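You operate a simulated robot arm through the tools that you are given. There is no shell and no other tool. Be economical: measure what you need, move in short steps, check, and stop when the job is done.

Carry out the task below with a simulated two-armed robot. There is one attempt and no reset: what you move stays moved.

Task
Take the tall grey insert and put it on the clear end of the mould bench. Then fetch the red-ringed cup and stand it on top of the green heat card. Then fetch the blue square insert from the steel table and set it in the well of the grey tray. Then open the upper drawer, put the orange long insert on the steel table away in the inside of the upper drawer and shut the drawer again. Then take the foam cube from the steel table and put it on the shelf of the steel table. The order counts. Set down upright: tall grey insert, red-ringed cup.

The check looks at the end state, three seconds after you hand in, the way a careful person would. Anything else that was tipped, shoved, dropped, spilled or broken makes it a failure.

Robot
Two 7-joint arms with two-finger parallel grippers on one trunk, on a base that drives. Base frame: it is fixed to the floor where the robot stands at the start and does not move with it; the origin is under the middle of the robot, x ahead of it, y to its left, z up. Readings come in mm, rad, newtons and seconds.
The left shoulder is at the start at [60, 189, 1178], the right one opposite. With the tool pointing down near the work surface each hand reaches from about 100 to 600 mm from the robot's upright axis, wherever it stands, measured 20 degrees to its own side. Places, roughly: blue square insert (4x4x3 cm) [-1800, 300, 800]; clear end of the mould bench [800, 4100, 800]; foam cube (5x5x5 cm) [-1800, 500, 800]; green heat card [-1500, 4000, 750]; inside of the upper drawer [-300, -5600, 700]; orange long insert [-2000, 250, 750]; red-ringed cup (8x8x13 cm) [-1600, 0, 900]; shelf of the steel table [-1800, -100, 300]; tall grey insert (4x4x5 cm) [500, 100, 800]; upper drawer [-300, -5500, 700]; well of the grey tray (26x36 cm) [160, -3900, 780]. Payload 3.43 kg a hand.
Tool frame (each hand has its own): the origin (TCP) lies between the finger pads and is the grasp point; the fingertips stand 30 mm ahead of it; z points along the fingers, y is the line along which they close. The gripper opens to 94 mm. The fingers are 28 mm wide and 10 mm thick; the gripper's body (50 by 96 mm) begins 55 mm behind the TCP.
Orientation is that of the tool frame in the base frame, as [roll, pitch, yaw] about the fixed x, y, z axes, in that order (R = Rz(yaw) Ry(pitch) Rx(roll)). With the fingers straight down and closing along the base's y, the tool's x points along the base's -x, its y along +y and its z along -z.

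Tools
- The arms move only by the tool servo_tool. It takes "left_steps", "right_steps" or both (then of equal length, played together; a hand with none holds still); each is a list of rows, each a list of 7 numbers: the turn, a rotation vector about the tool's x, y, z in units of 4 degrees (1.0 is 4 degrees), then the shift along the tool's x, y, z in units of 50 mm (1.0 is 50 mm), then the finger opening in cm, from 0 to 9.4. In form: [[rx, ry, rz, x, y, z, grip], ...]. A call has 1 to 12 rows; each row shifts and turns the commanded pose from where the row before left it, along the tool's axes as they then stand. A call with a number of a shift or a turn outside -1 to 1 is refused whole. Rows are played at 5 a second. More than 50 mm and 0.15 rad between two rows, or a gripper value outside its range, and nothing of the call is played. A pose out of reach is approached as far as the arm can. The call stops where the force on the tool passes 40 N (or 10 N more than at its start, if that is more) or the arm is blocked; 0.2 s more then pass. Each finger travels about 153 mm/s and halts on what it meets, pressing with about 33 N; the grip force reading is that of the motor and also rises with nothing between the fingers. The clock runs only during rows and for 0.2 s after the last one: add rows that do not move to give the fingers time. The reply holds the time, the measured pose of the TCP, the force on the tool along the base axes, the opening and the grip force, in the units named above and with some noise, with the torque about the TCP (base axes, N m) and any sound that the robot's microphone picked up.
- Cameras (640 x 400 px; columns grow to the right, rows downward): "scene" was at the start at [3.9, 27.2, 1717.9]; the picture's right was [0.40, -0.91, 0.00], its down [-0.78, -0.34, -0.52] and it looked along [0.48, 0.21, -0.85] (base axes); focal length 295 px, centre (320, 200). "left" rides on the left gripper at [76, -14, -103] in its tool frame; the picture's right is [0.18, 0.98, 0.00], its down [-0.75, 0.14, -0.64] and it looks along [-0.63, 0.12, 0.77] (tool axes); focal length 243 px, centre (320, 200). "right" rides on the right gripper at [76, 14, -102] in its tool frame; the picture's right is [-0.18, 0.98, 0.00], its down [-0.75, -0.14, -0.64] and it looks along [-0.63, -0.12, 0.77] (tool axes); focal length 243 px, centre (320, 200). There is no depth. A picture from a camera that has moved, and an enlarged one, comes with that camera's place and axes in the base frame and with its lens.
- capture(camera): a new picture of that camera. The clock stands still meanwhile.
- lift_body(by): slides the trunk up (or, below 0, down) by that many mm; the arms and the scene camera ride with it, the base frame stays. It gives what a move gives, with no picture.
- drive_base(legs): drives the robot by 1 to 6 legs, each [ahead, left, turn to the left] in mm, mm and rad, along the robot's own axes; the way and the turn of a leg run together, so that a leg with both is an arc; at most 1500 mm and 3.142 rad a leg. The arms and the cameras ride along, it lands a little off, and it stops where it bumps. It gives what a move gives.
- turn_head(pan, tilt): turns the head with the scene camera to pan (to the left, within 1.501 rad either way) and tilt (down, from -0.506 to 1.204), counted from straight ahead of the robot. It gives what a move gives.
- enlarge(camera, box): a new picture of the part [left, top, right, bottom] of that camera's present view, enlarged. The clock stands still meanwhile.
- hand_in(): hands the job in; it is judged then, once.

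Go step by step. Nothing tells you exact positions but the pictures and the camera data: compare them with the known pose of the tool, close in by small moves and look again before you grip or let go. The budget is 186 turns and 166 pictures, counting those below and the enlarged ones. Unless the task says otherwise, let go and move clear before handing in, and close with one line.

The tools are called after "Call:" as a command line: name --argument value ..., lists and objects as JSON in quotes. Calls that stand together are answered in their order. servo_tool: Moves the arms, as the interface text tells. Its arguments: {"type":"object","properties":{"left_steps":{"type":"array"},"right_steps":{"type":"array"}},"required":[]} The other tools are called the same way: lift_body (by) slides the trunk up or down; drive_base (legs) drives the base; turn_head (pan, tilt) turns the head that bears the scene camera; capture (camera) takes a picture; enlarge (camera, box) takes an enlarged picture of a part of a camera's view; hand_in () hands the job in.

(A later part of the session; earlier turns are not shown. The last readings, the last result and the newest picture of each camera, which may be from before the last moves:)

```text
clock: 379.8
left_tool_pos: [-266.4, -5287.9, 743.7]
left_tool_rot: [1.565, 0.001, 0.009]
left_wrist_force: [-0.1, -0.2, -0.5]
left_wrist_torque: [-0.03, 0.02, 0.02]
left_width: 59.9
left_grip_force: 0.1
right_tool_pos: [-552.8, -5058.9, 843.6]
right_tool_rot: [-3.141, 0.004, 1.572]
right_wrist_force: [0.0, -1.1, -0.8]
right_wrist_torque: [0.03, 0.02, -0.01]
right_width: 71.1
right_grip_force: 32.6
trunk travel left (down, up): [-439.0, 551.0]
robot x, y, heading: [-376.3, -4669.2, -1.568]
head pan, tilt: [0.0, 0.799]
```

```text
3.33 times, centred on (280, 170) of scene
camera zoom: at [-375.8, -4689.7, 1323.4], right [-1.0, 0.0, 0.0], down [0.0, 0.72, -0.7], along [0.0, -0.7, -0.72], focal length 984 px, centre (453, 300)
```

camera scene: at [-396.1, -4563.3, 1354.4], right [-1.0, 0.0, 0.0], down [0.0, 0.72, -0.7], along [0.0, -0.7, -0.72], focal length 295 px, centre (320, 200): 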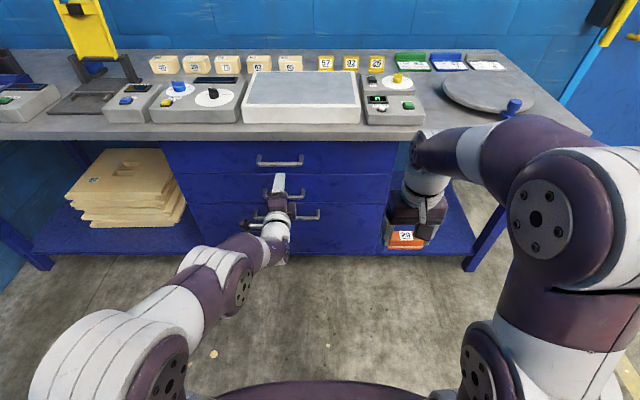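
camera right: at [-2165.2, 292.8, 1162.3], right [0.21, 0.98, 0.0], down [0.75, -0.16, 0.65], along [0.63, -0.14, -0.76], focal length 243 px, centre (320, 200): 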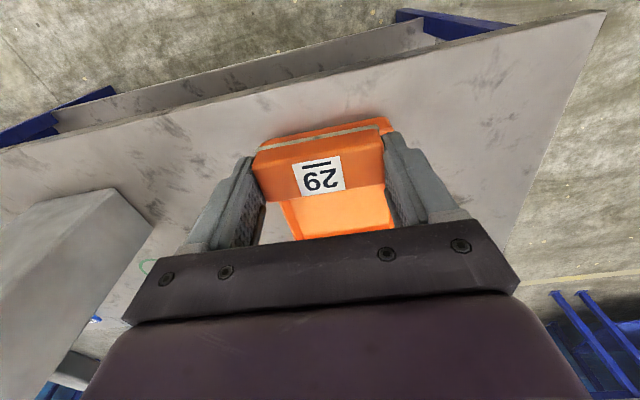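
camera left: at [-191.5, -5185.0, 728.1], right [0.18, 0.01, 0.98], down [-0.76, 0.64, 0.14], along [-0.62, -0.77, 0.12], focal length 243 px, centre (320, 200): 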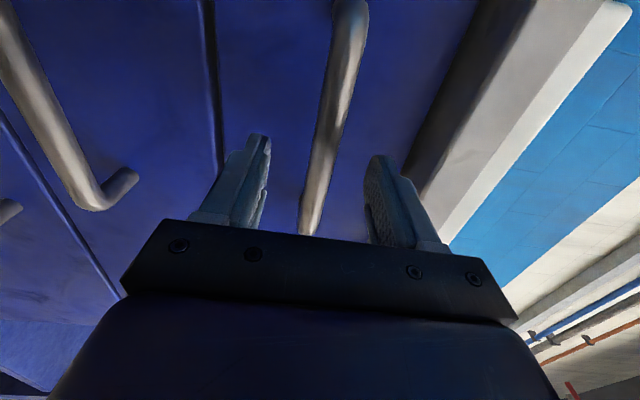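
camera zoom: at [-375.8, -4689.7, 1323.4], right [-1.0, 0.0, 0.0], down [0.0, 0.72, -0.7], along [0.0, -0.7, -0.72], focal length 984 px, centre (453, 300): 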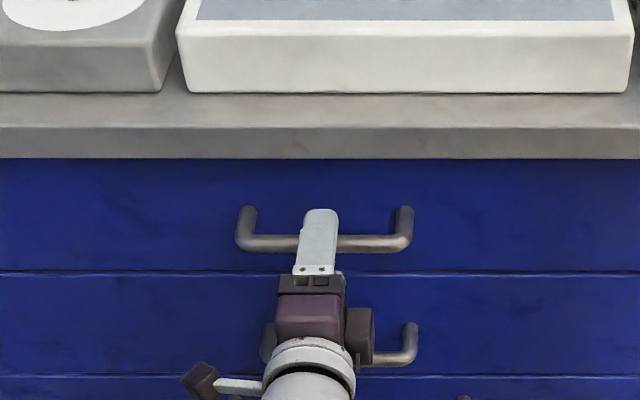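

The bar sits centred between the fingers, about 36 mm ahead of the TCP, with a 50 mm standoff to the face. I'll drive ahead 34 mm and close.

Call:
drive_base --legs '[[34, 0, 0]]'

Call:
capture --camera "left"

```text
clock: 380.7
left_tool_pos: [-266.0, -5322.8, 742.2]
left_tool_rot: [1.566, 0.0, 0.007]
left_wrist_force: [0.7, -0.1, -0.3]
left_wrist_torque: [-0.02, -0.03, 0.02]
left_width: 60.0
left_grip_force: 0.1
right_tool_pos: [-554.0, -5094.0, 843.4]
right_tool_rot: [3.141, 0.002, 1.57]
right_wrist_force: [-0.5, 0.0, -1.1]
right_wrist_torque: [0.06, 0.01, 0.0]
right_width: 70.8
right_grip_force: 33.2
trunk travel left (down, up): [-439.0, 551.0]
robot x, y, heading: [-382.4, -4702.9, -1.569]
head pan, tilt: [0.0, 0.799]
```

```text
78 pictures are left
camera left: at [-192.0, -5219.5, 727.9], right [0.18, 0.01, 0.98], down [-0.76, 0.64, 0.14], along [-0.63, -0.77, 0.12], focal length 243 px, centre (320, 200)
```

left: 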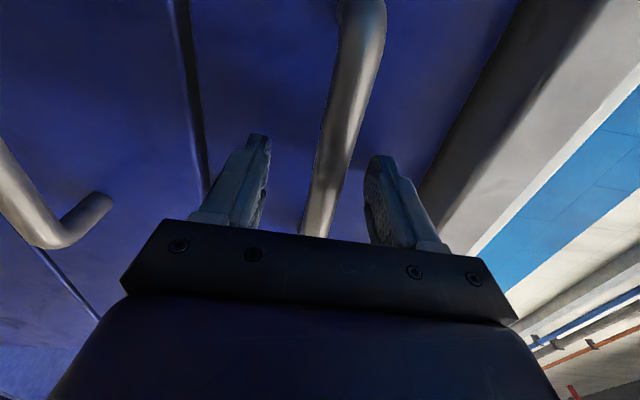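

The bar is at the grasp point. Closing the left fingers on it.

Call:
servo_tool --left_steps '[[0, 0, 0, 0, 0, 0, 4], [0, 0, 0, 0, 0, 0, 2], [0, 0, 0, 0, 0, 0, 0.5], [0, 0, 0, 0, 0, 0, 0.5], [0, 0, 0, 0, 0, 0, 0.5]]'

Call:
capture --camera "left"

```text
clock: 381.9
left_tool_pos: [-267.4, -5321.4, 745.1]
left_tool_rot: [1.562, 0.0, 0.007]
left_wrist_force: [0.7, -1.7, 4.7]
left_wrist_torque: [0.01, -0.04, -0.07]
left_width: 19.9
left_grip_force: 45.4
right_tool_pos: [-553.5, -5092.0, 845.2]
right_tool_rot: [3.141, 0.005, 1.571]
right_wrist_force: [-0.6, -0.5, -0.4]
right_wrist_torque: [-0.04, -0.01, -0.02]
right_width: 71.0
right_grip_force: 33.5
trunk travel left (down, up): [-439.0, 551.0]
robot x, y, heading: [-377.2, -4697.9, -1.571]
head pan, tilt: [0.0, 0.799]
```

```text
77 pictures are left
camera left: at [-192.1, -5218.5, 729.3], right [0.18, 0.01, 0.98], down [-0.76, 0.64, 0.14], along [-0.63, -0.77, 0.12], focal length 243 px, centre (320, 200)
```

left: 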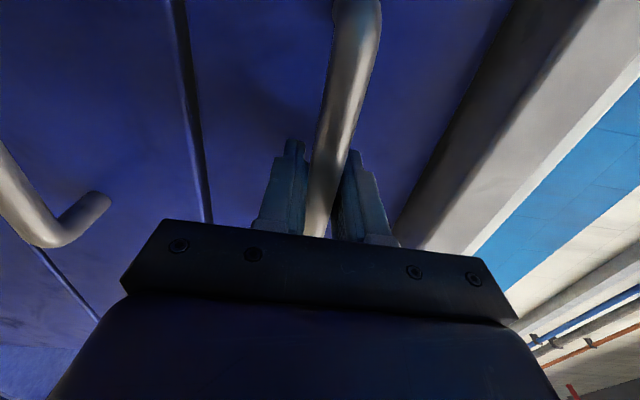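

The handle is gripped at about 20 mm. I'll pull by driving back, 120 mm first.

Call:
drive_base --legs '[[-120, 0, 0]]'

Call:
capture --camera "scene"

```text
clock: 383.1
left_tool_pos: [-266.7, -5202.1, 744.5]
left_tool_rot: [1.566, 0.001, 0.007]
left_wrist_force: [-1.8, 1.2, 5.4]
left_wrist_torque: [0.07, 0.01, -0.22]
left_width: 20.1
left_grip_force: 45.3
right_tool_pos: [-553.1, -4972.1, 844.5]
right_tool_rot: [3.141, 0.006, 1.572]
right_wrist_force: [-0.5, 0.4, -0.3]
right_wrist_torque: [0.01, -0.01, 0.0]
right_width: 71.0
right_grip_force: 32.9
trunk travel left (down, up): [-439.0, 551.0]
robot x, y, heading: [-379.4, -4579.2, -1.576]
head pan, tilt: [0.0, 0.799]
```

```text
76 pictures are left
camera scene: at [-376.4, -4601.6, 1323.4], right [-1.0, 0.0, 0.0], down [0.0, 0.72, -0.7], along [0.0, -0.7, -0.72], focal length 295 px, centre (320, 200)
```

scene: 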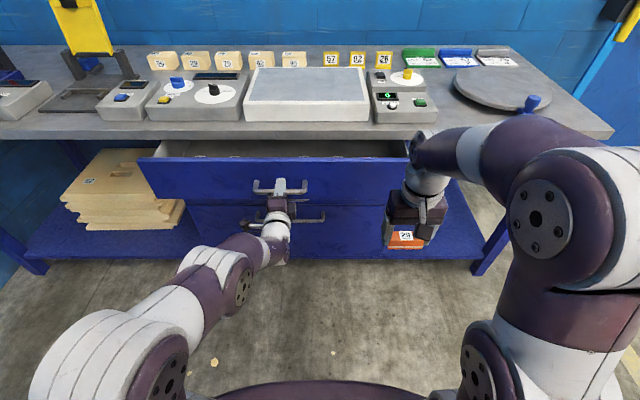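

The drawer is opening. I'll pull another 120 mm.

Call:
drive_base --legs '[[-125, 0, 0]]'

Call:
capture --camera "scene"

```text
clock: 384.4
left_tool_pos: [-267.1, -5080.2, 743.8]
left_tool_rot: [1.563, -0.002, 0.008]
left_wrist_force: [-13.6, 0.8, 3.2]
left_wrist_torque: [0.05, 0.17, -0.84]
left_width: 20.3
left_grip_force: 44.9
right_tool_pos: [-553.6, -4850.9, 844.0]
right_tool_rot: [3.14, 0.003, 1.574]
right_wrist_force: [0.5, 0.1, -0.5]
right_wrist_torque: [-0.03, -0.03, 0.0]
right_width: 70.7
right_grip_force: 32.8
trunk travel left (down, up): [-439.0, 551.0]
robot x, y, heading: [-378.1, -4463.9, -1.568]
head pan, tilt: [0.0, 0.799]
```

```text
75 pictures are left
camera scene: at [-378.1, -4480.9, 1323.4], right [-1.0, 0.0, 0.0], down [0.0, 0.72, -0.7], along [0.0, -0.7, -0.72], focal length 295 px, centre (320, 200)
```

scene: 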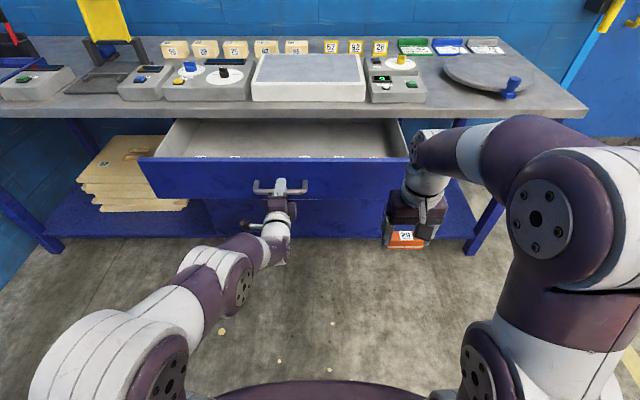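

The drawer is open about 240 mm. I'll release the handle, back off, and raise the trunk so the right hand can reach in.

Call:
servo_tool --left_steps '[[0, 0, 0, 0, 0, 0, 4], [0, 0, 0, 0, 0, 0, 6], [0, 0, 0, 0, 0, 0, 6]]'

Call:
drive_base --legs '[[-80, 0, 0]]'

Call:
lift_body --by 411

Call:
capture --camera "scene"

```text
clock: 385.2
left_tool_pos: [-266.8, -5081.6, 743.6]
left_tool_rot: [1.564, 0.0, 0.007]
left_wrist_force: [0.0, 0.1, 0.1]
left_wrist_torque: [0.01, -0.04, -0.01]
left_width: 60.0
left_grip_force: 0.1
right_tool_pos: [-552.2, -4852.9, 845.5]
right_tool_rot: [-3.141, 0.006, 1.574]
right_wrist_force: [-0.3, -0.5, -0.7]
right_wrist_torque: [0.01, 0.0, -0.03]
right_width: 71.0
right_grip_force: 33.1
trunk travel left (down, up): [-439.0, 551.0]
robot x, y, heading: [-378.0, -4459.6, -1.567]
head pan, tilt: [0.0, 0.799]
```

```text
clock: 386.2
left_tool_pos: [-267.0, -5000.4, 744.7]
left_tool_rot: [1.563, 0.0, 0.008]
left_wrist_force: [-0.2, 0.3, 0.0]
left_wrist_torque: [0.01, 0.04, 0.04]
left_width: 59.9
left_grip_force: 0.2
right_tool_pos: [-554.1, -4769.9, 845.2]
right_tool_rot: [-3.141, 0.007, 1.574]
right_wrist_force: [-0.2, 0.8, -0.5]
right_wrist_torque: [-0.03, -0.02, 0.01]
right_width: 70.9
right_grip_force: 33.0
trunk travel left (down, up): [-439.0, 551.0]
robot x, y, heading: [-377.6, -4376.7, -1.566]
head pan, tilt: [0.0, 0.799]
```

```text
refused: 411 is not a number from -400 to 400
```

```text
74 pictures are left
camera scene: at [-376.5, -4400.4, 1323.5], right [-1.0, 0.0, 0.0], down [0.0, 0.72, -0.7], along [0.0, -0.7, -0.72], focal length 295 px, centre (320, 200)
```

scene: 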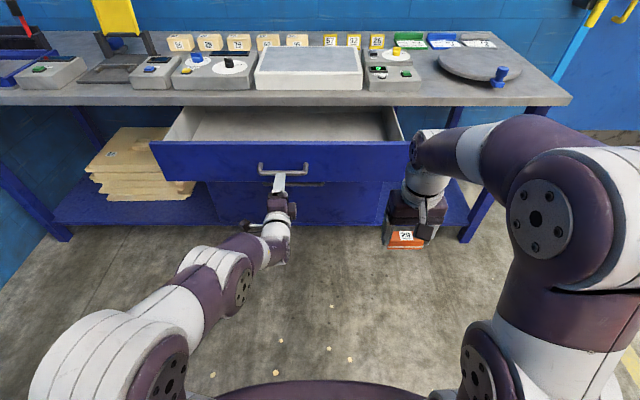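

Raising the trunk 400 mm, then driving ahead so the right hand can work over the open drawer.

Call:
lift_body --by 400

Call:
drive_base --legs '[[315, 0, 0]]'

Call:
turn_head --pan 0.0 --tilt 1.0

Call:
capture --camera "scene"

Call:
capture --camera "right"

```text
clock: 390.1
left_tool_pos: [-268.1, -5000.8, 1143.3]
left_tool_rot: [1.565, -0.001, 0.007]
left_wrist_force: [0.9, 1.2, 0.4]
left_wrist_torque: [0.04, 0.0, 0.02]
left_width: 59.8
left_grip_force: 0.1
right_tool_pos: [-552.3, -4770.8, 1243.6]
right_tool_rot: [3.14, 0.005, 1.573]
right_wrist_force: [-0.2, 0.1, -0.5]
right_wrist_torque: [0.01, 0.03, -0.02]
right_width: 71.1
right_grip_force: 33.1
trunk travel left (down, up): [-839.0, 151.0]
robot x, y, heading: [-374.2, -4379.9, -1.572]
head pan, tilt: [0.0, 0.799]
```

```text
clock: 392.2
left_tool_pos: [-269.6, -5314.8, 1144.0]
left_tool_rot: [1.563, 0.001, 0.004]
left_wrist_force: [0.3, 0.1, 0.4]
left_wrist_torque: [0.0, -0.02, 0.03]
left_width: 60.1
left_grip_force: 0.1
right_tool_pos: [-554.5, -5083.8, 1244.4]
right_tool_rot: [-3.141, 0.004, 1.571]
right_wrist_force: [0.0, 0.3, -0.8]
right_wrist_torque: [0.0, -0.03, -0.01]
right_width: 71.1
right_grip_force: 33.1
trunk travel left (down, up): [-839.0, 151.0]
robot x, y, heading: [-378.5, -4696.7, -1.577]
head pan, tilt: [0.0, 0.799]
```

```text
clock: 392.9
left_tool_pos: [-269.2, -5316.7, 1143.4]
left_tool_rot: [1.565, 0.0, 0.004]
left_wrist_force: [-0.5, 0.9, -0.8]
left_wrist_torque: [-0.03, 0.03, -0.01]
left_width: 60.0
left_grip_force: 0.1
right_tool_pos: [-554.6, -5087.1, 1244.0]
right_tool_rot: [-3.14, 0.004, 1.567]
right_wrist_force: [-1.3, -1.1, -0.4]
right_wrist_torque: [-0.01, -0.01, -0.01]
right_width: 70.7
right_grip_force: 33.2
trunk travel left (down, up): [-839.0, 151.0]
robot x, y, heading: [-379.2, -4698.8, -1.572]
head pan, tilt: [0.0, 1.0]
```

```text
73 pictures are left
camera scene: at [-376.7, -4706.5, 1708.3], right [-1.0, 0.0, 0.0], down [0.0, 0.84, -0.54], along [0.0, -0.54, -0.84], focal length 295 px, centre (320, 200)
```

scene: 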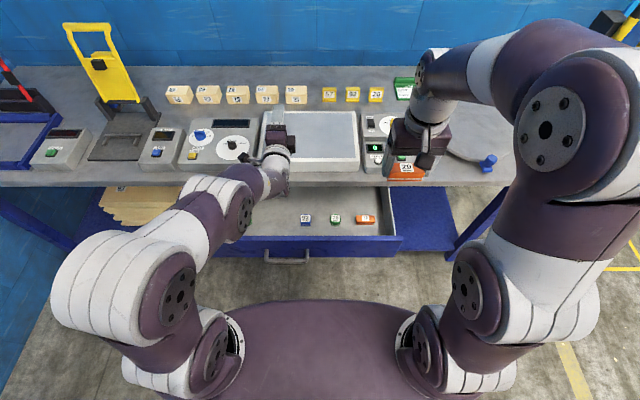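

```text
72 pictures are left
camera right: at [-540.6, -5009.5, 1346.8], right [0.98, -0.18, 0.0], down [-0.14, -0.75, 0.65], along [-0.12, -0.63, -0.76], focal length 243 px, centre (320, 200)
```

right: 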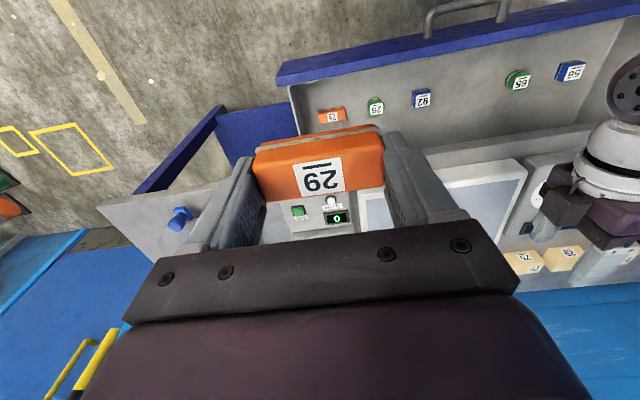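

The drawer already holds a row of small inserts near y -5255. There's free floor between them and the front wall, around (-499, -5198). I'll bring the right hand over it at z 900.

Call:
servo_tool --right_steps '[[0, 0, 0, -0.222, 0.112, 0.688, 5.5], [0, 0, 0, -0.222, 0.112, 0.688, 5.5], [0, 0, 0, -0.222, 0.112, 0.688, 5.5], [0, 0, 0, -0.222, 0.112, 0.688, 5.5], [0, 0, 0, -0.222, 0.112, 0.688, 5.5], [0, 0, 0, -0.222, 0.112, 0.688, 5.5], [0, 0, 0, -0.222, 0.112, 0.688, 5.5], [0, 0, 0, -0.222, 0.112, 0.688, 5.5], [0, 0, 0, -0.222, 0.112, 0.688, 5.5], [0, 0, 0, -0.222, 0.112, 0.688, 5.5], [0, 0, 0, 0, 0, 0, 5.5]]'

Call:
capture --camera "right"

Call:
enlarge --camera "scene" --box '[230, 150, 450, 280]'

```text
clock: 395.3
left_tool_pos: [-269.9, -5315.6, 1143.5]
left_tool_rot: [1.564, 0.0, 0.003]
left_wrist_force: [-0.4, -0.5, 0.2]
left_wrist_torque: [0.01, -0.03, 0.02]
left_width: 60.1
left_grip_force: 0.1
right_tool_pos: [-501.8, -5198.7, 902.1]
right_tool_rot: [3.141, 0.006, 1.572]
right_wrist_force: [-0.3, -0.2, 0.0]
right_wrist_torque: [0.03, -0.06, 0.01]
right_width: 71.2
right_grip_force: 32.9
trunk travel left (down, up): [-839.0, 151.0]
robot x, y, heading: [-379.0, -4694.4, -1.575]
head pan, tilt: [0.0, 1.0]
```

```text
71 pictures are left
camera right: at [-486.7, -5121.4, 1003.7], right [0.98, -0.18, 0.0], down [-0.14, -0.75, 0.65], along [-0.12, -0.64, -0.76], focal length 243 px, centre (320, 200)
```

right: 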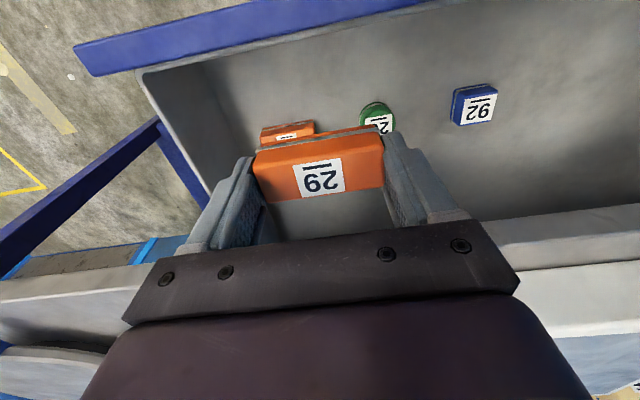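

```text
2.91 times, centred on (340, 215) of scene
camera zoom: at [-376.6, -4704.7, 1708.3], right [-1.0, 0.0, 0.0], down [0.0, 0.84, -0.54], along [0.0, -0.54, -0.84], focal length 859 px, centre (262, 156)
```

zoom: 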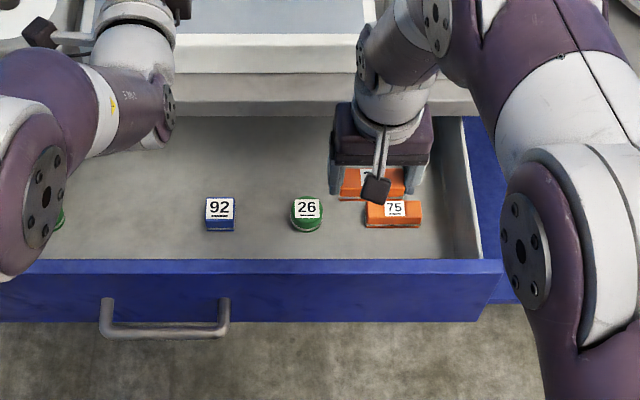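

My insert would land about 20 mm clear of both the front wall and the other inserts. I'll lower to about z 790 and check.

Call:
servo_tool --right_steps '[[0, 0, 0, 0, 0, 0.6, 5.5], [0, 0, 0, 0, 0, 0.6, 5.5], [0, 0, 0, 0, 0, 0.6, 5.5], [0, 0, 0, 0, 0, 0.4, 5.5], [0, 0, 0, 0, 0, 0, 5.5]]'

Call:
capture --camera "right"

Call:
enlarge --camera "scene" --box '[290, 160, 430, 270]'

```text
clock: 396.5
left_tool_pos: [-269.7, -5315.6, 1143.7]
left_tool_rot: [1.563, 0.0, 0.003]
left_wrist_force: [-0.2, 0.9, 1.1]
left_wrist_torque: [0.01, -0.02, -0.02]
left_width: 59.8
left_grip_force: 0.0
right_tool_pos: [-501.6, -5198.2, 789.6]
right_tool_rot: [3.141, 0.007, 1.571]
right_wrist_force: [-0.1, -0.7, -0.8]
right_wrist_torque: [-0.01, -0.02, 0.0]
right_width: 71.1
right_grip_force: 33.1
trunk travel left (down, up): [-839.0, 151.0]
robot x, y, heading: [-381.2, -4696.7, -1.568]
head pan, tilt: [0.0, 1.0]
```

```text
69 pictures are left
camera right: at [-486.3, -5121.2, 891.9], right [0.98, -0.18, 0.0], down [-0.14, -0.75, 0.65], along [-0.12, -0.64, -0.76], focal length 243 px, centre (320, 200)
```

right: 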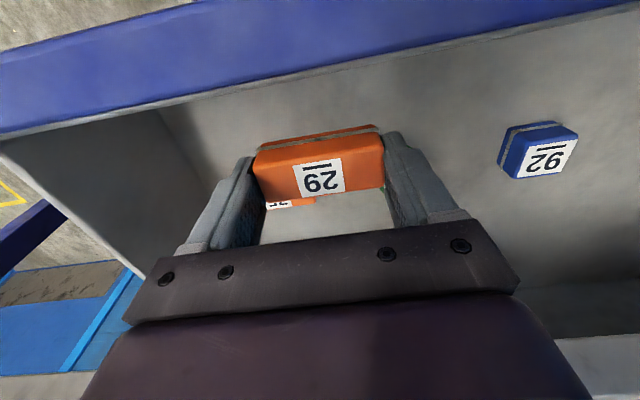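

```text
3.64 times, centred on (360, 215) of scene
camera zoom: at [-376.5, -4705.1, 1708.3], right [-1.0, 0.0, 0.0], down [0.0, 0.84, -0.54], along [0.0, -0.54, -0.84], focal length 1073 px, centre (174, 146)
```

zoom: 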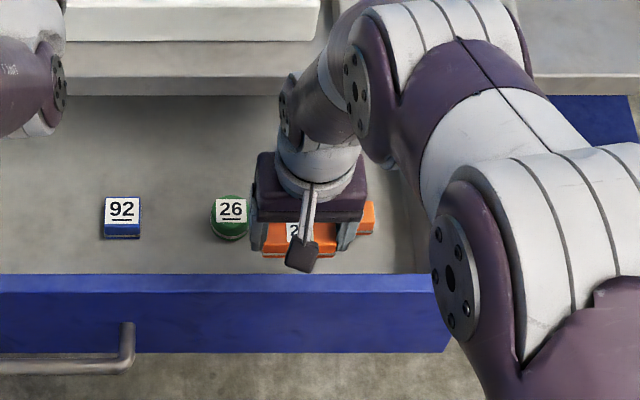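

There's ample clearance. Lowering to floor contact in small steps.

Call:
servo_tool --right_steps '[[0, 0, 0, 0, 0, 0.4, 5.5], [0, 0, 0, 0, 0, 0.3, 5.5], [0, 0, 0, 0, 0, 0.1, 5.5], [0, 0, 0, 0, 0, 0.08, 5.5], [0, 0, 0, 0, 0, 0.08, 5.5], [0, 0, 0, 0, 0, 0.08, 5.5], [0, 0, 0, 0, 0, 0.08, 5.5], [0, 0, 0, 0, 0, 0.08, 5.5], [0, 0, 0, 0, 0, 0.08, 5.5], [0, 0, 0, 0, 0, 0.08, 5.5]]'

Call:
capture --camera "right"

```text
clock: 398.7
left_tool_pos: [-269.8, -5314.0, 1146.2]
left_tool_rot: [1.561, 0.0, 0.005]
left_wrist_force: [-0.5, 0.6, 0.4]
left_wrist_torque: [-0.02, 0.02, 0.02]
left_width: 60.0
left_grip_force: 0.0
right_tool_pos: [-498.6, -5199.2, 725.5]
right_tool_rot: [3.14, 0.012, 1.57]
right_wrist_force: [-3.4, 0.5, 26.9]
right_wrist_torque: [0.34, 0.28, 0.04]
right_width: 70.9
right_grip_force: 32.8
trunk travel left (down, up): [-839.0, 151.0]
robot x, y, heading: [-378.3, -4696.4, -1.571]
head pan, tilt: [0.0, 1.0]
```

```text
67 pictures are left
camera right: at [-484.5, -5123.0, 828.1], right [0.98, -0.19, 0.0], down [-0.14, -0.75, 0.65], along [-0.12, -0.64, -0.76], focal length 243 px, centre (320, 200)
```

right: 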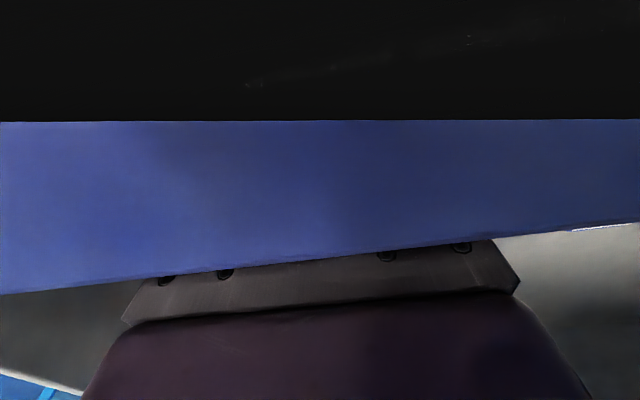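

Contact is on the drawer floor (torque is near the TCP). I'll ease up, open, and rise out.

Call:
servo_tool --right_steps '[[0, 0, 0, 0, 0, -0.06, 5.5], [0, 0, 0, 0, 0, 0, 7.5], [0, 0, 0, 0, 0, 0, 8.8], [0, 0, 0, 0, 0, 0, 8.8], [0, 0, 0, 0, 0, -0.4, 8.8], [0, 0, 0, 0, 0, -0.8, 8.8], [0, 0, 0, 0, 0, -0.9, 8.8], [0, 0, 0, 0, 0, -0.9, 8.8], [0, 0, 0, 0, 0, -0.9, 8.8]]'

Call:
capture --camera "right"

```text
clock: 400.7
left_tool_pos: [-269.4, -5315.1, 1143.3]
left_tool_rot: [1.566, 0.001, 0.003]
left_wrist_force: [0.9, 0.3, 0.5]
left_wrist_torque: [-0.01, 0.02, -0.02]
left_width: 59.9
left_grip_force: 0.1
right_tool_pos: [-498.1, -5199.4, 919.3]
right_tool_rot: [3.141, 0.005, 1.572]
right_wrist_force: [0.3, -0.3, 0.4]
right_wrist_torque: [0.03, -0.01, -0.02]
right_width: 87.8
right_grip_force: 0.2
trunk travel left (down, up): [-839.0, 151.0]
robot x, y, heading: [-373.9, -4695.4, -1.572]
head pan, tilt: [0.0, 1.0]
```

```text
66 pictures are left
camera right: at [-484.3, -5123.0, 1022.5], right [0.98, -0.18, 0.0], down [-0.14, -0.75, 0.65], along [-0.12, -0.63, -0.76], focal length 243 px, centre (320, 200)
```

right: 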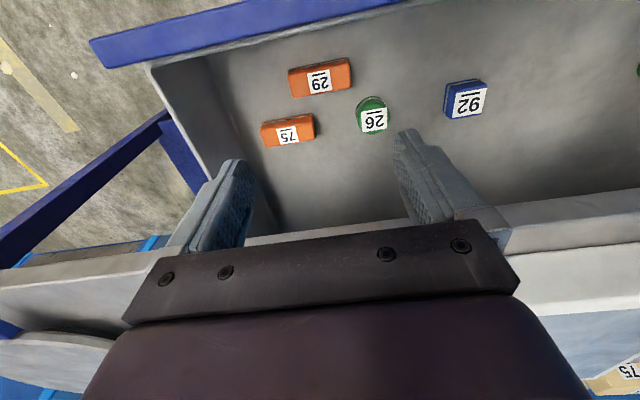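

Insert 29 lies in the drawer and the others are untouched. I'll bring the right hand back up, back off, lower the trunk, and return to the handle.

Call:
servo_tool --right_steps '[[0, 0, 0, 0.2, -0.1, -0.65, 8.8], [0, 0, 0, 0.25, -0.12, -0.65, 8.8], [0, 0, 0, 0.25, -0.12, -0.65, 8.8], [0, 0, 0, 0.25, -0.12, -0.65, 8.8], [0, 0, 0, 0.25, -0.12, -0.65, 8.8], [0, 0, 0, 0.25, -0.12, -0.65, 8.8], [0, 0, 0, 0.25, -0.12, -0.65, 8.8], [0, 0, 0, 0.25, -0.12, -0.65, 8.8], [0, 0, 0, 0.25, -0.12, -0.6, 8.8]]'

Call:
drive_base --legs '[[-316, 0, 0]]'

Call:
lift_body --by -400

Call:
capture --camera "left"

```text
clock: 402.7
left_tool_pos: [-269.3, -5315.3, 1144.0]
left_tool_rot: [1.563, -0.001, 0.003]
left_wrist_force: [-0.1, 0.1, -0.4]
left_wrist_torque: [0.0, 0.0, 0.0]
left_width: 60.0
left_grip_force: 0.1
right_tool_pos: [-551.6, -5084.7, 1209.6]
right_tool_rot: [-3.141, 0.006, 1.57]
right_wrist_force: [0.1, 0.9, -0.1]
right_wrist_torque: [0.04, 0.01, 0.0]
right_width: 88.0
right_grip_force: 0.1
trunk travel left (down, up): [-839.0, 151.0]
robot x, y, heading: [-374.2, -4696.8, -1.568]
head pan, tilt: [0.0, 1.0]
```

```text
clock: 404.8
left_tool_pos: [-271.0, -5001.6, 1142.3]
left_tool_rot: [1.566, 0.001, -0.002]
left_wrist_force: [-0.1, -0.1, 0.2]
left_wrist_torque: [0.02, 0.01, 0.02]
left_width: 60.0
left_grip_force: 0.1
right_tool_pos: [-550.1, -4771.2, 1207.0]
right_tool_rot: [-3.141, 0.004, 1.563]
right_wrist_force: [0.4, 0.2, 0.6]
right_wrist_torque: [-0.04, -0.01, 0.0]
right_width: 88.0
right_grip_force: 0.0
trunk travel left (down, up): [-839.0, 151.0]
robot x, y, heading: [-377.5, -4379.7, -1.579]
head pan, tilt: [0.0, 1.0]
```

```text
clock: 408.6
left_tool_pos: [-270.8, -5000.0, 743.4]
left_tool_rot: [1.563, 0.0, -0.002]
left_wrist_force: [-0.7, -0.2, 0.1]
left_wrist_torque: [0.0, -0.02, 0.02]
left_width: 60.1
left_grip_force: 0.1
right_tool_pos: [-552.0, -4767.7, 807.9]
right_tool_rot: [-3.141, 0.005, 1.564]
right_wrist_force: [0.7, 0.5, -0.5]
right_wrist_torque: [-0.02, 0.03, -0.03]
right_width: 88.0
right_grip_force: 0.0
trunk travel left (down, up): [-439.0, 551.0]
robot x, y, heading: [-378.9, -4377.1, -1.576]
head pan, tilt: [0.0, 1.0]
```

```text
65 pictures are left
camera left: at [-195.2, -4897.6, 728.9], right [0.18, 0.01, 0.98], down [-0.75, 0.64, 0.14], along [-0.63, -0.76, 0.12], focal length 243 px, centre (320, 200)
```

left: 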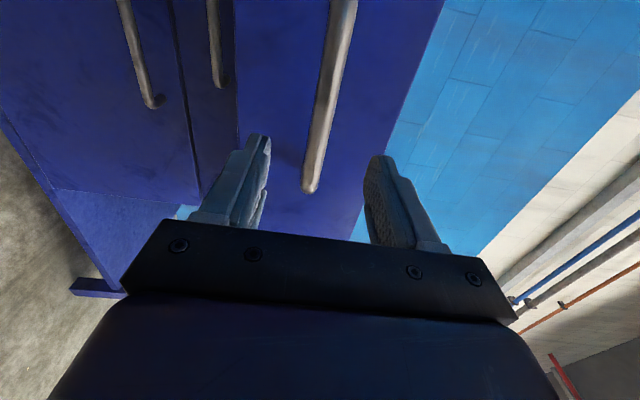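

Aligned again with the bar. I'll drive ahead 80 mm and grip the handle.

Call:
drive_base --legs '[[81, 0, 0]]'

Call:
servo_tool --left_steps '[[0, 0, 0, 0, 0, 0, 4], [0, 0, 0, 0, 0, 0, 2], [0, 0, 0, 0, 0, 0, 0.5], [0, 0, 0, 0, 0, 0, 0.5], [0, 0, 0, 0, 0, 0, 0.5]]'

Call:
capture --camera "left"

```text
clock: 409.7
left_tool_pos: [-272.6, -5081.0, 742.1]
left_tool_rot: [1.564, -0.001, -0.005]
left_wrist_force: [0.5, 0.1, -0.7]
left_wrist_torque: [0.01, -0.02, 0.0]
left_width: 59.8
left_grip_force: 0.1
right_tool_pos: [-552.5, -4852.0, 808.2]
right_tool_rot: [-3.141, 0.005, 1.563]
right_wrist_force: [-1.4, 0.3, 0.4]
right_wrist_torque: [0.01, -0.02, 0.01]
right_width: 88.1
right_grip_force: 0.0
trunk travel left (down, up): [-439.0, 551.0]
robot x, y, heading: [-374.7, -4461.8, -1.583]
head pan, tilt: [0.0, 1.0]
```

```text
clock: 410.9
left_tool_pos: [-273.8, -5080.3, 743.9]
left_tool_rot: [1.562, -0.003, -0.003]
left_wrist_force: [0.0, -2.1, 4.7]
left_wrist_torque: [0.04, 0.01, -0.02]
left_width: 20.4
left_grip_force: 45.1
right_tool_pos: [-553.0, -4848.8, 808.5]
right_tool_rot: [-3.141, 0.005, 1.563]
right_wrist_force: [-0.6, 0.0, 0.7]
right_wrist_torque: [0.0, -0.03, 0.01]
right_width: 88.0
right_grip_force: 0.1
trunk travel left (down, up): [-439.0, 551.0]
robot x, y, heading: [-376.5, -4458.7, -1.582]
head pan, tilt: [0.0, 1.0]
```

```text
64 pictures are left
camera left: at [-196.6, -4978.7, 729.4], right [0.18, 0.01, 0.98], down [-0.75, 0.65, 0.14], along [-0.63, -0.76, 0.12], focal length 243 px, centre (320, 200)
```

left: 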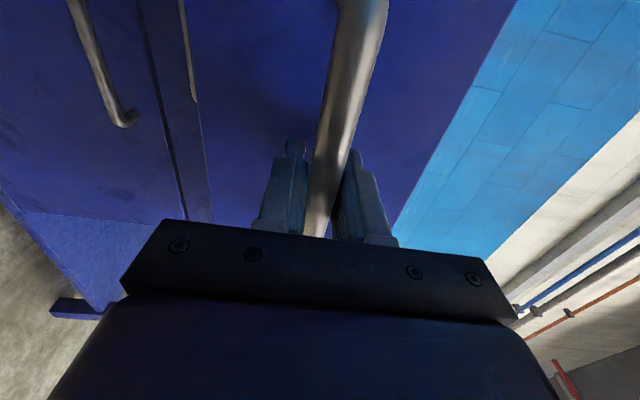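

Gripped. Pushing the drawer shut in two moves.

Call:
drive_base --legs '[[130, 0, 0.005], [106, 0, 0]]'

Call:
capture --camera "scene"

```text
clock: 412.9
left_tool_pos: [-273.5, -5315.9, 744.2]
left_tool_rot: [1.563, 0.001, -0.001]
left_wrist_force: [-18.4, -0.1, 5.5]
left_wrist_torque: [-0.01, 0.15, -0.23]
left_width: 20.3
left_grip_force: 45.1
right_tool_pos: [-554.0, -5086.9, 807.8]
right_tool_rot: [3.139, 0.007, 1.566]
right_wrist_force: [-0.2, 0.4, -0.4]
right_wrist_torque: [-0.03, 0.01, 0.01]
right_width: 87.9
right_grip_force: 0.1
trunk travel left (down, up): [-439.0, 551.0]
robot x, y, heading: [-378.8, -4693.2, -1.574]
head pan, tilt: [0.0, 1.0]
```

```text
63 pictures are left
camera scene: at [-379.6, -4706.0, 1308.3], right [-1.0, 0.0, 0.0], down [0.0, 0.84, -0.54], along [0.0, -0.54, -0.84], focal length 295 px, centre (320, 200)
```

scene: 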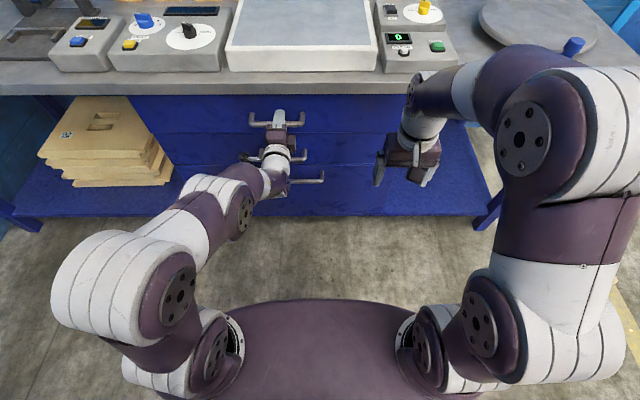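

About 6 mm remains. I'll push a bit further until it stops.

Call:
drive_base --legs '[[12, 0, 0]]'

Call:
enlarge --camera "scene" --box '[100, 60, 420, 220]'

```text
clock: 413.8
left_tool_pos: [-273.7, -5324.9, 744.6]
left_tool_rot: [1.561, -0.001, -0.001]
left_wrist_force: [0.0, 13.6, 7.3]
left_wrist_torque: [-0.04, 0.12, 0.25]
left_width: 20.1
left_grip_force: 44.8
right_tool_pos: [-551.7, -5095.5, 810.0]
right_tool_rot: [-3.141, 0.008, 1.569]
right_wrist_force: [0.0, -0.2, -0.5]
right_wrist_torque: [0.0, 0.03, -0.01]
right_width: 88.1
right_grip_force: 0.1
trunk travel left (down, up): [-439.0, 551.0]
robot x, y, heading: [-376.8, -4706.0, -1.577]
head pan, tilt: [0.0, 1.0]
stopped in leg 1: the force on the tool passed its limit at 49 N (the readings are from after the stop); the commanded pose is now the measured one
```

```text
2.00 times, centred on (260, 140) of scene
camera zoom: at [-377.5, -4714.3, 1308.3], right [-1.0, 0.0, 0.0], down [0.0, 0.84, -0.54], along [0.0, -0.54, -0.84], focal length 590 px, centre (440, 320)
```

zoom: 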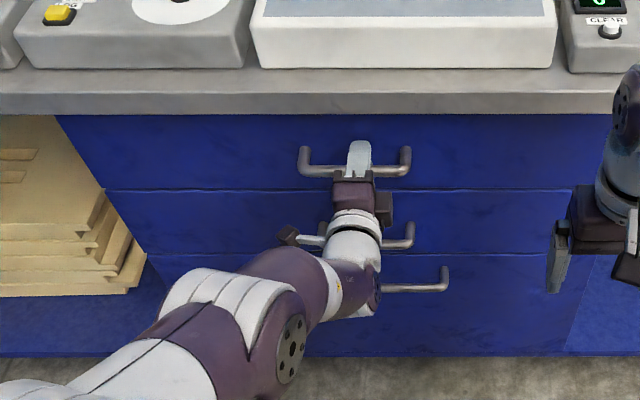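

The drawer is shut against its stop. I'll release the handle, back away, and raise the trunk.

Call:
servo_tool --left_steps '[[0, 0, 0, 0, 0, 0, 4], [0, 0, 0, 0, 0, 0, 6], [0, 0, 0, 0, 0, 0, 6]]'

Call:
drive_base --legs '[[-180, 0, 0]]'

Call:
lift_body --by 400

Call:
servo_tool --left_steps '[[1, 1, -1, 0, 0, 0, 6], [1, 1, -1, 0, 0, 0, 6], [1, 1, -1, 0, 0, 0, 6], [1, 1, -1, 0, 0, 0, 6], [1, 1, -1, 0, 0, 0, 6], [1, 1, -1, 0, 0, 0, 6], [1, 1, -1, 0, 0, 0, 6], [1, 1, -1, 0, 0, 0, 6], [1, 1, -1, 0, 0, 0, 6]]'

Call:
capture --camera "scene"

```text
clock: 414.6
left_tool_pos: [-271.9, -5327.6, 742.5]
left_tool_rot: [1.565, -0.002, -0.002]
left_wrist_force: [-0.5, 0.5, -0.4]
left_wrist_torque: [0.01, -0.02, 0.0]
left_width: 59.8
left_grip_force: 0.1
right_tool_pos: [-552.7, -5097.9, 808.2]
right_tool_rot: [-3.141, 0.005, 1.568]
right_wrist_force: [-0.2, 0.1, -0.5]
right_wrist_torque: [0.02, 0.02, 0.01]
right_width: 87.8
right_grip_force: 0.0
trunk travel left (down, up): [-439.0, 551.0]
robot x, y, heading: [-379.8, -4708.0, -1.577]
head pan, tilt: [0.0, 1.0]
```

```text
clock: 416.1
left_tool_pos: [-272.2, -5145.4, 743.2]
left_tool_rot: [1.563, -0.002, -0.001]
left_wrist_force: [0.0, 0.5, 1.1]
left_wrist_torque: [0.01, 0.02, -0.02]
left_width: 60.2
left_grip_force: 0.1
right_tool_pos: [-551.5, -4916.1, 808.0]
right_tool_rot: [-3.141, 0.006, 1.569]
right_wrist_force: [0.2, 0.6, 0.3]
right_wrist_torque: [-0.01, 0.02, 0.02]
right_width: 88.0
right_grip_force: 0.1
trunk travel left (down, up): [-439.0, 551.0]
robot x, y, heading: [-378.0, -4523.4, -1.573]
head pan, tilt: [0.0, 1.0]
```

```text
clock: 420.0
left_tool_pos: [-272.7, -5145.8, 1143.0]
left_tool_rot: [1.565, -0.002, -0.002]
left_wrist_force: [0.1, -0.1, 0.2]
left_wrist_torque: [-0.01, 0.01, 0.02]
left_width: 60.1
left_grip_force: 0.0
right_tool_pos: [-552.0, -4916.5, 1208.4]
right_tool_rot: [3.142, 0.005, 1.57]
right_wrist_force: [-0.4, 0.4, 0.2]
right_wrist_torque: [0.02, -0.01, 0.0]
right_width: 87.8
right_grip_force: 0.1
trunk travel left (down, up): [-839.0, 151.0]
robot x, y, heading: [-379.1, -4526.2, -1.579]
head pan, tilt: [0.0, 1.0]
```

```text
clock: 422.0
left_tool_pos: [-272.3, -5146.6, 1141.9]
left_tool_rot: [2.387, 0.343, 0.819]
left_wrist_force: [-1.0, 0.2, -0.3]
left_wrist_torque: [0.0, 0.03, 0.04]
left_width: 60.1
left_grip_force: 0.1
right_tool_pos: [-551.8, -4918.0, 1208.7]
right_tool_rot: [3.142, 0.006, 1.569]
right_wrist_force: [-0.5, -0.9, -0.5]
right_wrist_torque: [-0.03, 0.01, -0.01]
right_width: 88.2
right_grip_force: 0.0
trunk travel left (down, up): [-839.0, 151.0]
robot x, y, heading: [-375.7, -4525.6, -1.577]
head pan, tilt: [0.0, 1.0]
```

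```text
61 pictures are left
camera scene: at [-376.7, -4536.9, 1708.3], right [-1.0, 0.0, 0.0], down [0.0, 0.84, -0.54], along [0.0, -0.54, -0.84], focal length 295 px, centre (320, 200)
```

scene: 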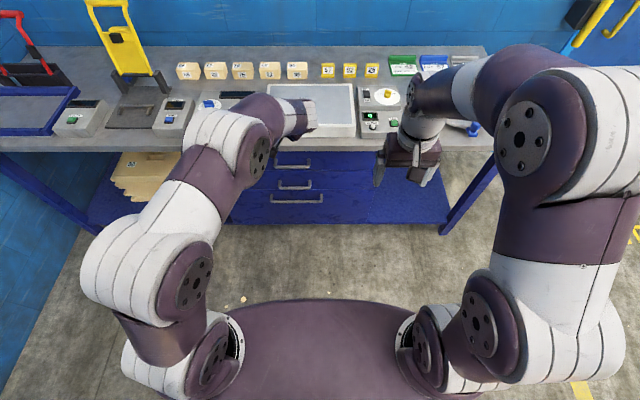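

The drawer is shut flush. I'll finish folding the left hand back to pointing down.

Call:
servo_tool --left_steps '[[1, 1, -1, 0, 0, 0, 6], [1, 1, -1, 0, 0, 0, 6], [1, 1, -1, 0, 0, 0, 6], [1, 1, -1, 0, 0, 0, 6], [1, 1, -1, 0, 0, 0, 6], [1, 1, -1, 0, 0, 0, 6], [1, 1, -1, 0, 0, 0, 6], [1, 1, -1, 0, 0, 0, 6], [0.32, 0.32, -0.32, 0, 0, 0, 6], [0, 0, 0, 0.9, 0.3, 0, 6], [0, 0, 0, 0.9, 0.3, 0, 6], [0, 0, 0, 0.9, 0.3, 0, 6]]'

Call:
drive_base --legs '[[-30, 0, 0.005], [0, -950, 0], [0, -900, 0], [-1000, 0, 0], [-1000, 0, 0]]'

```text
clock: 424.6
left_tool_pos: [-216.6, -4959.7, 1107.9]
left_tool_rot: [3.139, 0.006, 1.569]
left_wrist_force: [0.3, -0.6, 0.1]
left_wrist_torque: [-0.02, -0.02, -0.01]
left_width: 60.1
left_grip_force: 0.1
left hand out of reach, approached as far as the arm can: row 7, 8, 9
right_tool_pos: [-551.3, -4915.9, 1208.8]
right_tool_rot: [-3.142, 0.008, 1.567]
right_wrist_force: [0.0, -0.3, 0.7]
right_wrist_torque: [0.01, 0.0, -0.01]
right_width: 87.8
right_grip_force: 0.0
trunk travel left (down, up): [-839.0, 151.0]
robot x, y, heading: [-374.0, -4523.7, -1.574]
head pan, tilt: [0.0, 1.0]
```

```text
clock: 443.8
left_tool_pos: [-2033.6, -2939.8, 1107.9]
left_tool_rot: [3.139, 0.004, 1.561]
left_wrist_force: [0.4, 0.7, -0.2]
left_wrist_torque: [0.03, -0.03, 0.01]
left_width: 59.7
left_grip_force: 0.1
right_tool_pos: [-2369.0, -2894.2, 1207.0]
right_tool_rot: [3.141, 0.003, 1.562]
right_wrist_force: [-0.2, 0.6, -0.1]
right_wrist_torque: [0.0, 0.0, 0.01]
right_width: 87.8
right_grip_force: 0.0
trunk travel left (down, up): [-839.0, 151.0]
robot x, y, heading: [-2188.6, -2502.6, -1.581]
head pan, tilt: [0.0, 1.0]
```

At the bench's west end. I'll turn and look north to see whether a direct way behind the steel table exists.

Call:
drive_base --legs '[[0, 0, 1.58]]'

Call:
turn_head --pan 1.45 --tilt 0.4

Call:
capture --camera "scene"

```text
clock: 448.1
left_tool_pos: [-1762.4, -2327.6, 1107.8]
left_tool_rot: [-3.141, 0.004, -3.104]
left_wrist_force: [0.4, 0.3, -0.3]
left_wrist_torque: [0.03, -0.02, 0.0]
left_width: 60.0
left_grip_force: 0.1
right_tool_pos: [-1794.8, -2663.6, 1208.5]
right_tool_rot: [3.141, 0.006, -3.108]
right_wrist_force: [-0.6, -0.9, -0.8]
right_wrist_torque: [-0.01, 0.01, 0.0]
right_width: 88.2
right_grip_force: 0.0
trunk travel left (down, up): [-839.0, 151.0]
robot x, y, heading: [-2192.0, -2504.6, 0.03]
head pan, tilt: [0.0, 1.0]
```

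```text
clock: 449.7
left_tool_pos: [-1764.0, -2326.2, 1108.2]
left_tool_rot: [3.139, 0.007, -3.106]
left_wrist_force: [-0.4, -0.5, 1.1]
left_wrist_torque: [0.0, 0.01, -0.04]
left_width: 60.2
left_grip_force: 0.1
right_tool_pos: [-1794.3, -2662.7, 1207.9]
right_tool_rot: [3.14, 0.004, -3.108]
right_wrist_force: [0.8, -0.1, 0.8]
right_wrist_torque: [-0.02, 0.01, 0.04]
right_width: 88.1
right_grip_force: 0.1
trunk travel left (down, up): [-839.0, 151.0]
robot x, y, heading: [-2191.8, -2504.1, 0.033]
head pan, tilt: [1.45, 0.4]
```

```text
60 pictures are left
camera scene: at [-2242.1, -2414.3, 1758.5], right [1.0, -0.09, 0.0], down [-0.03, -0.39, -0.92], along [0.08, 0.92, -0.39], focal length 295 px, centre (320, 200)
```

scene: 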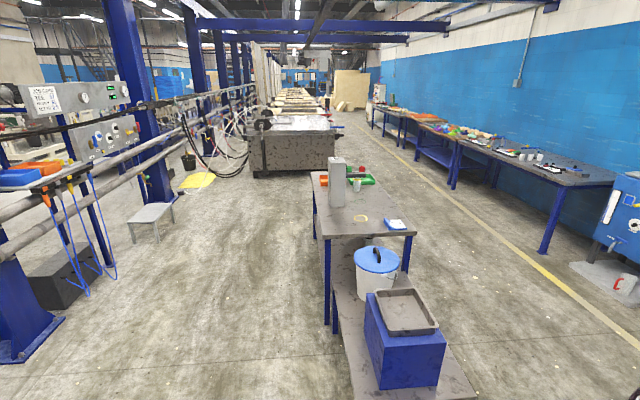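

The corridor behind the steel table is clear. I'll drive north along x -2750 to stand behind the foam cube.

Call:
drive_base --legs '[[-560, 0, -0.035], [0, 1500, 0], [0, 1500, 0], [0, 130, 0]]'

Call:
turn_head --pan -0.25 --tilt 0.75

Call:
capture --camera "scene"

```text
clock: 468.0
left_tool_pos: [-2372.5, 823.3, 1109.2]
left_tool_rot: [3.137, 0.007, -3.111]
left_wrist_force: [-0.7, 0.4, 1.0]
left_wrist_torque: [0.0, 0.0, -0.06]
left_width: 60.0
left_grip_force: 0.0
right_tool_pos: [-2406.4, 487.0, 1208.9]
right_tool_rot: [-3.141, 0.006, -3.112]
right_wrist_force: [-0.8, -0.6, 0.7]
right_wrist_torque: [0.02, -0.03, 0.03]
right_width: 88.1
right_grip_force: 0.0
trunk travel left (down, up): [-839.0, 151.0]
robot x, y, heading: [-2802.1, 650.1, 0.031]
head pan, tilt: [1.45, 0.4]
```

```text
clock: 469.7
left_tool_pos: [-2374.5, 824.9, 1107.6]
left_tool_rot: [3.139, 0.008, -3.11]
left_wrist_force: [0.3, -0.2, -0.6]
left_wrist_torque: [-0.02, -0.01, -0.02]
left_width: 60.1
left_grip_force: 0.1
right_tool_pos: [-2406.0, 488.4, 1207.6]
right_tool_rot: [-3.142, 0.004, -3.11]
right_wrist_force: [-0.5, -0.1, 0.0]
right_wrist_torque: [0.01, -0.03, 0.02]
right_width: 88.2
right_grip_force: 0.0
trunk travel left (down, up): [-839.0, 151.0]
robot x, y, heading: [-2803.2, 651.9, 0.03]
head pan, tilt: [-0.25, 0.75]
```

```text
59 pictures are left
camera scene: at [-2780.5, 628.7, 1727.4], right [-0.22, -0.98, 0.0], down [-0.67, 0.15, -0.73], along [0.71, -0.16, -0.68], focal length 295 px, centre (320, 200)
```

scene: 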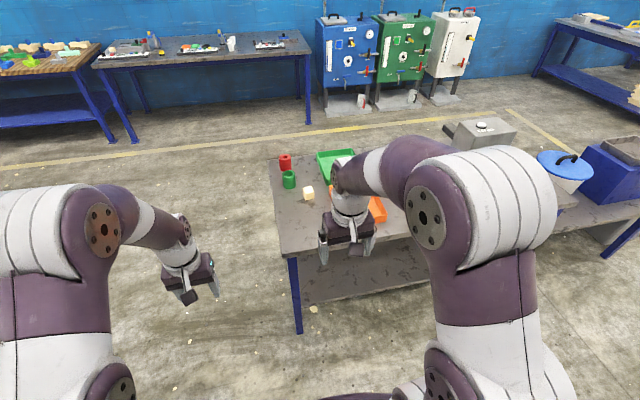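

Foam cube is near (-1781, 457). I'll lower and tilt the right hand 44° forward so the same grip works for both the table and the shelf, then close in.

Call:
servo_tool --right_steps '[[0, 0, 0, -0.6, 0, 0.6, 8], [0, 0, 0, -0.6, 0, 0.6, 8], [0, -1, 0, 0, 0, 0, 8], [0, -1, 0, 0, 0, 0, 8], [0, -1, 0, 0, 0, 0, 8], [0, -1, 0, 0, 0, 0, 8], [0, -1, 0, 0, 0, 0, 8], [0, -1, 0, 0, 0, 0, 8], [0, -1, 0, 0, 0, 0, 8], [0, -1, 0, 0, 0, 0, 8], [0, -1, 0, 0, 0, 0, 8], [0, -1, 0, 0, 0, 0, 8]]'

Call:
drive_base --legs '[[380, -40, -0.03]]'

Call:
capture --camera "right"

Call:
capture --camera "scene"

```text
clock: 472.3
left_tool_pos: [-2372.1, 823.4, 1109.2]
left_tool_rot: [3.139, 0.007, -3.109]
left_wrist_force: [-0.1, 0.1, 0.6]
left_wrist_torque: [-0.01, -0.02, -0.02]
left_width: 60.0
left_grip_force: 0.0
right_tool_pos: [-2345.4, 486.2, 1148.2]
right_tool_rot: [-3.125, 0.592, -3.109]
right_wrist_force: [0.0, 0.1, -0.1]
right_wrist_torque: [0.01, 0.02, 0.04]
right_width: 80.0
right_grip_force: 0.1
right hand out of reach, approached as far as the arm can: row 11, 12
trunk travel left (down, up): [-839.0, 151.0]
robot x, y, heading: [-2805.1, 648.5, 0.029]
head pan, tilt: [-0.25, 0.75]
```

```text
clock: 474.8
left_tool_pos: [-1986.4, 779.0, 1109.1]
left_tool_rot: [3.139, 0.008, -3.137]
left_wrist_force: [0.6, -0.8, -0.2]
left_wrist_torque: [0.0, -0.02, 0.0]
left_width: 60.3
left_grip_force: 0.0
right_tool_pos: [-1968.5, 440.1, 1149.4]
right_tool_rot: [-3.121, 0.592, -3.137]
right_wrist_force: [0.4, -0.2, -0.2]
right_wrist_torque: [-0.01, -0.02, 0.07]
right_width: 79.9
right_grip_force: 0.0
trunk travel left (down, up): [-839.0, 151.0]
robot x, y, heading: [-2418.2, 614.0, -0.0]
head pan, tilt: [-0.25, 0.75]
```

```text
58 pictures are left
camera right: at [-2088.4, 456.5, 1191.5], right [0.16, 0.98, 0.09], down [0.27, -0.13, 0.96], along [0.95, -0.13, -0.28], focal length 243 px, centre (320, 200)
```

right: 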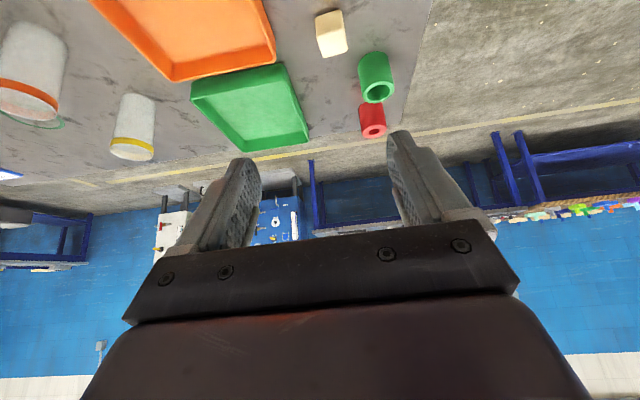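

```text
57 pictures are left
camera scene: at [-2399.8, 594.7, 1727.4], right [-0.24, -0.97, 0.0], down [-0.66, 0.17, -0.73], along [0.71, -0.18, -0.68], focal length 295 px, centre (320, 200)
```

scene: 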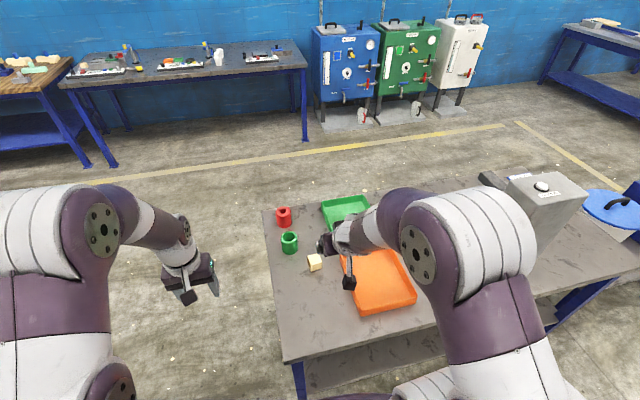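

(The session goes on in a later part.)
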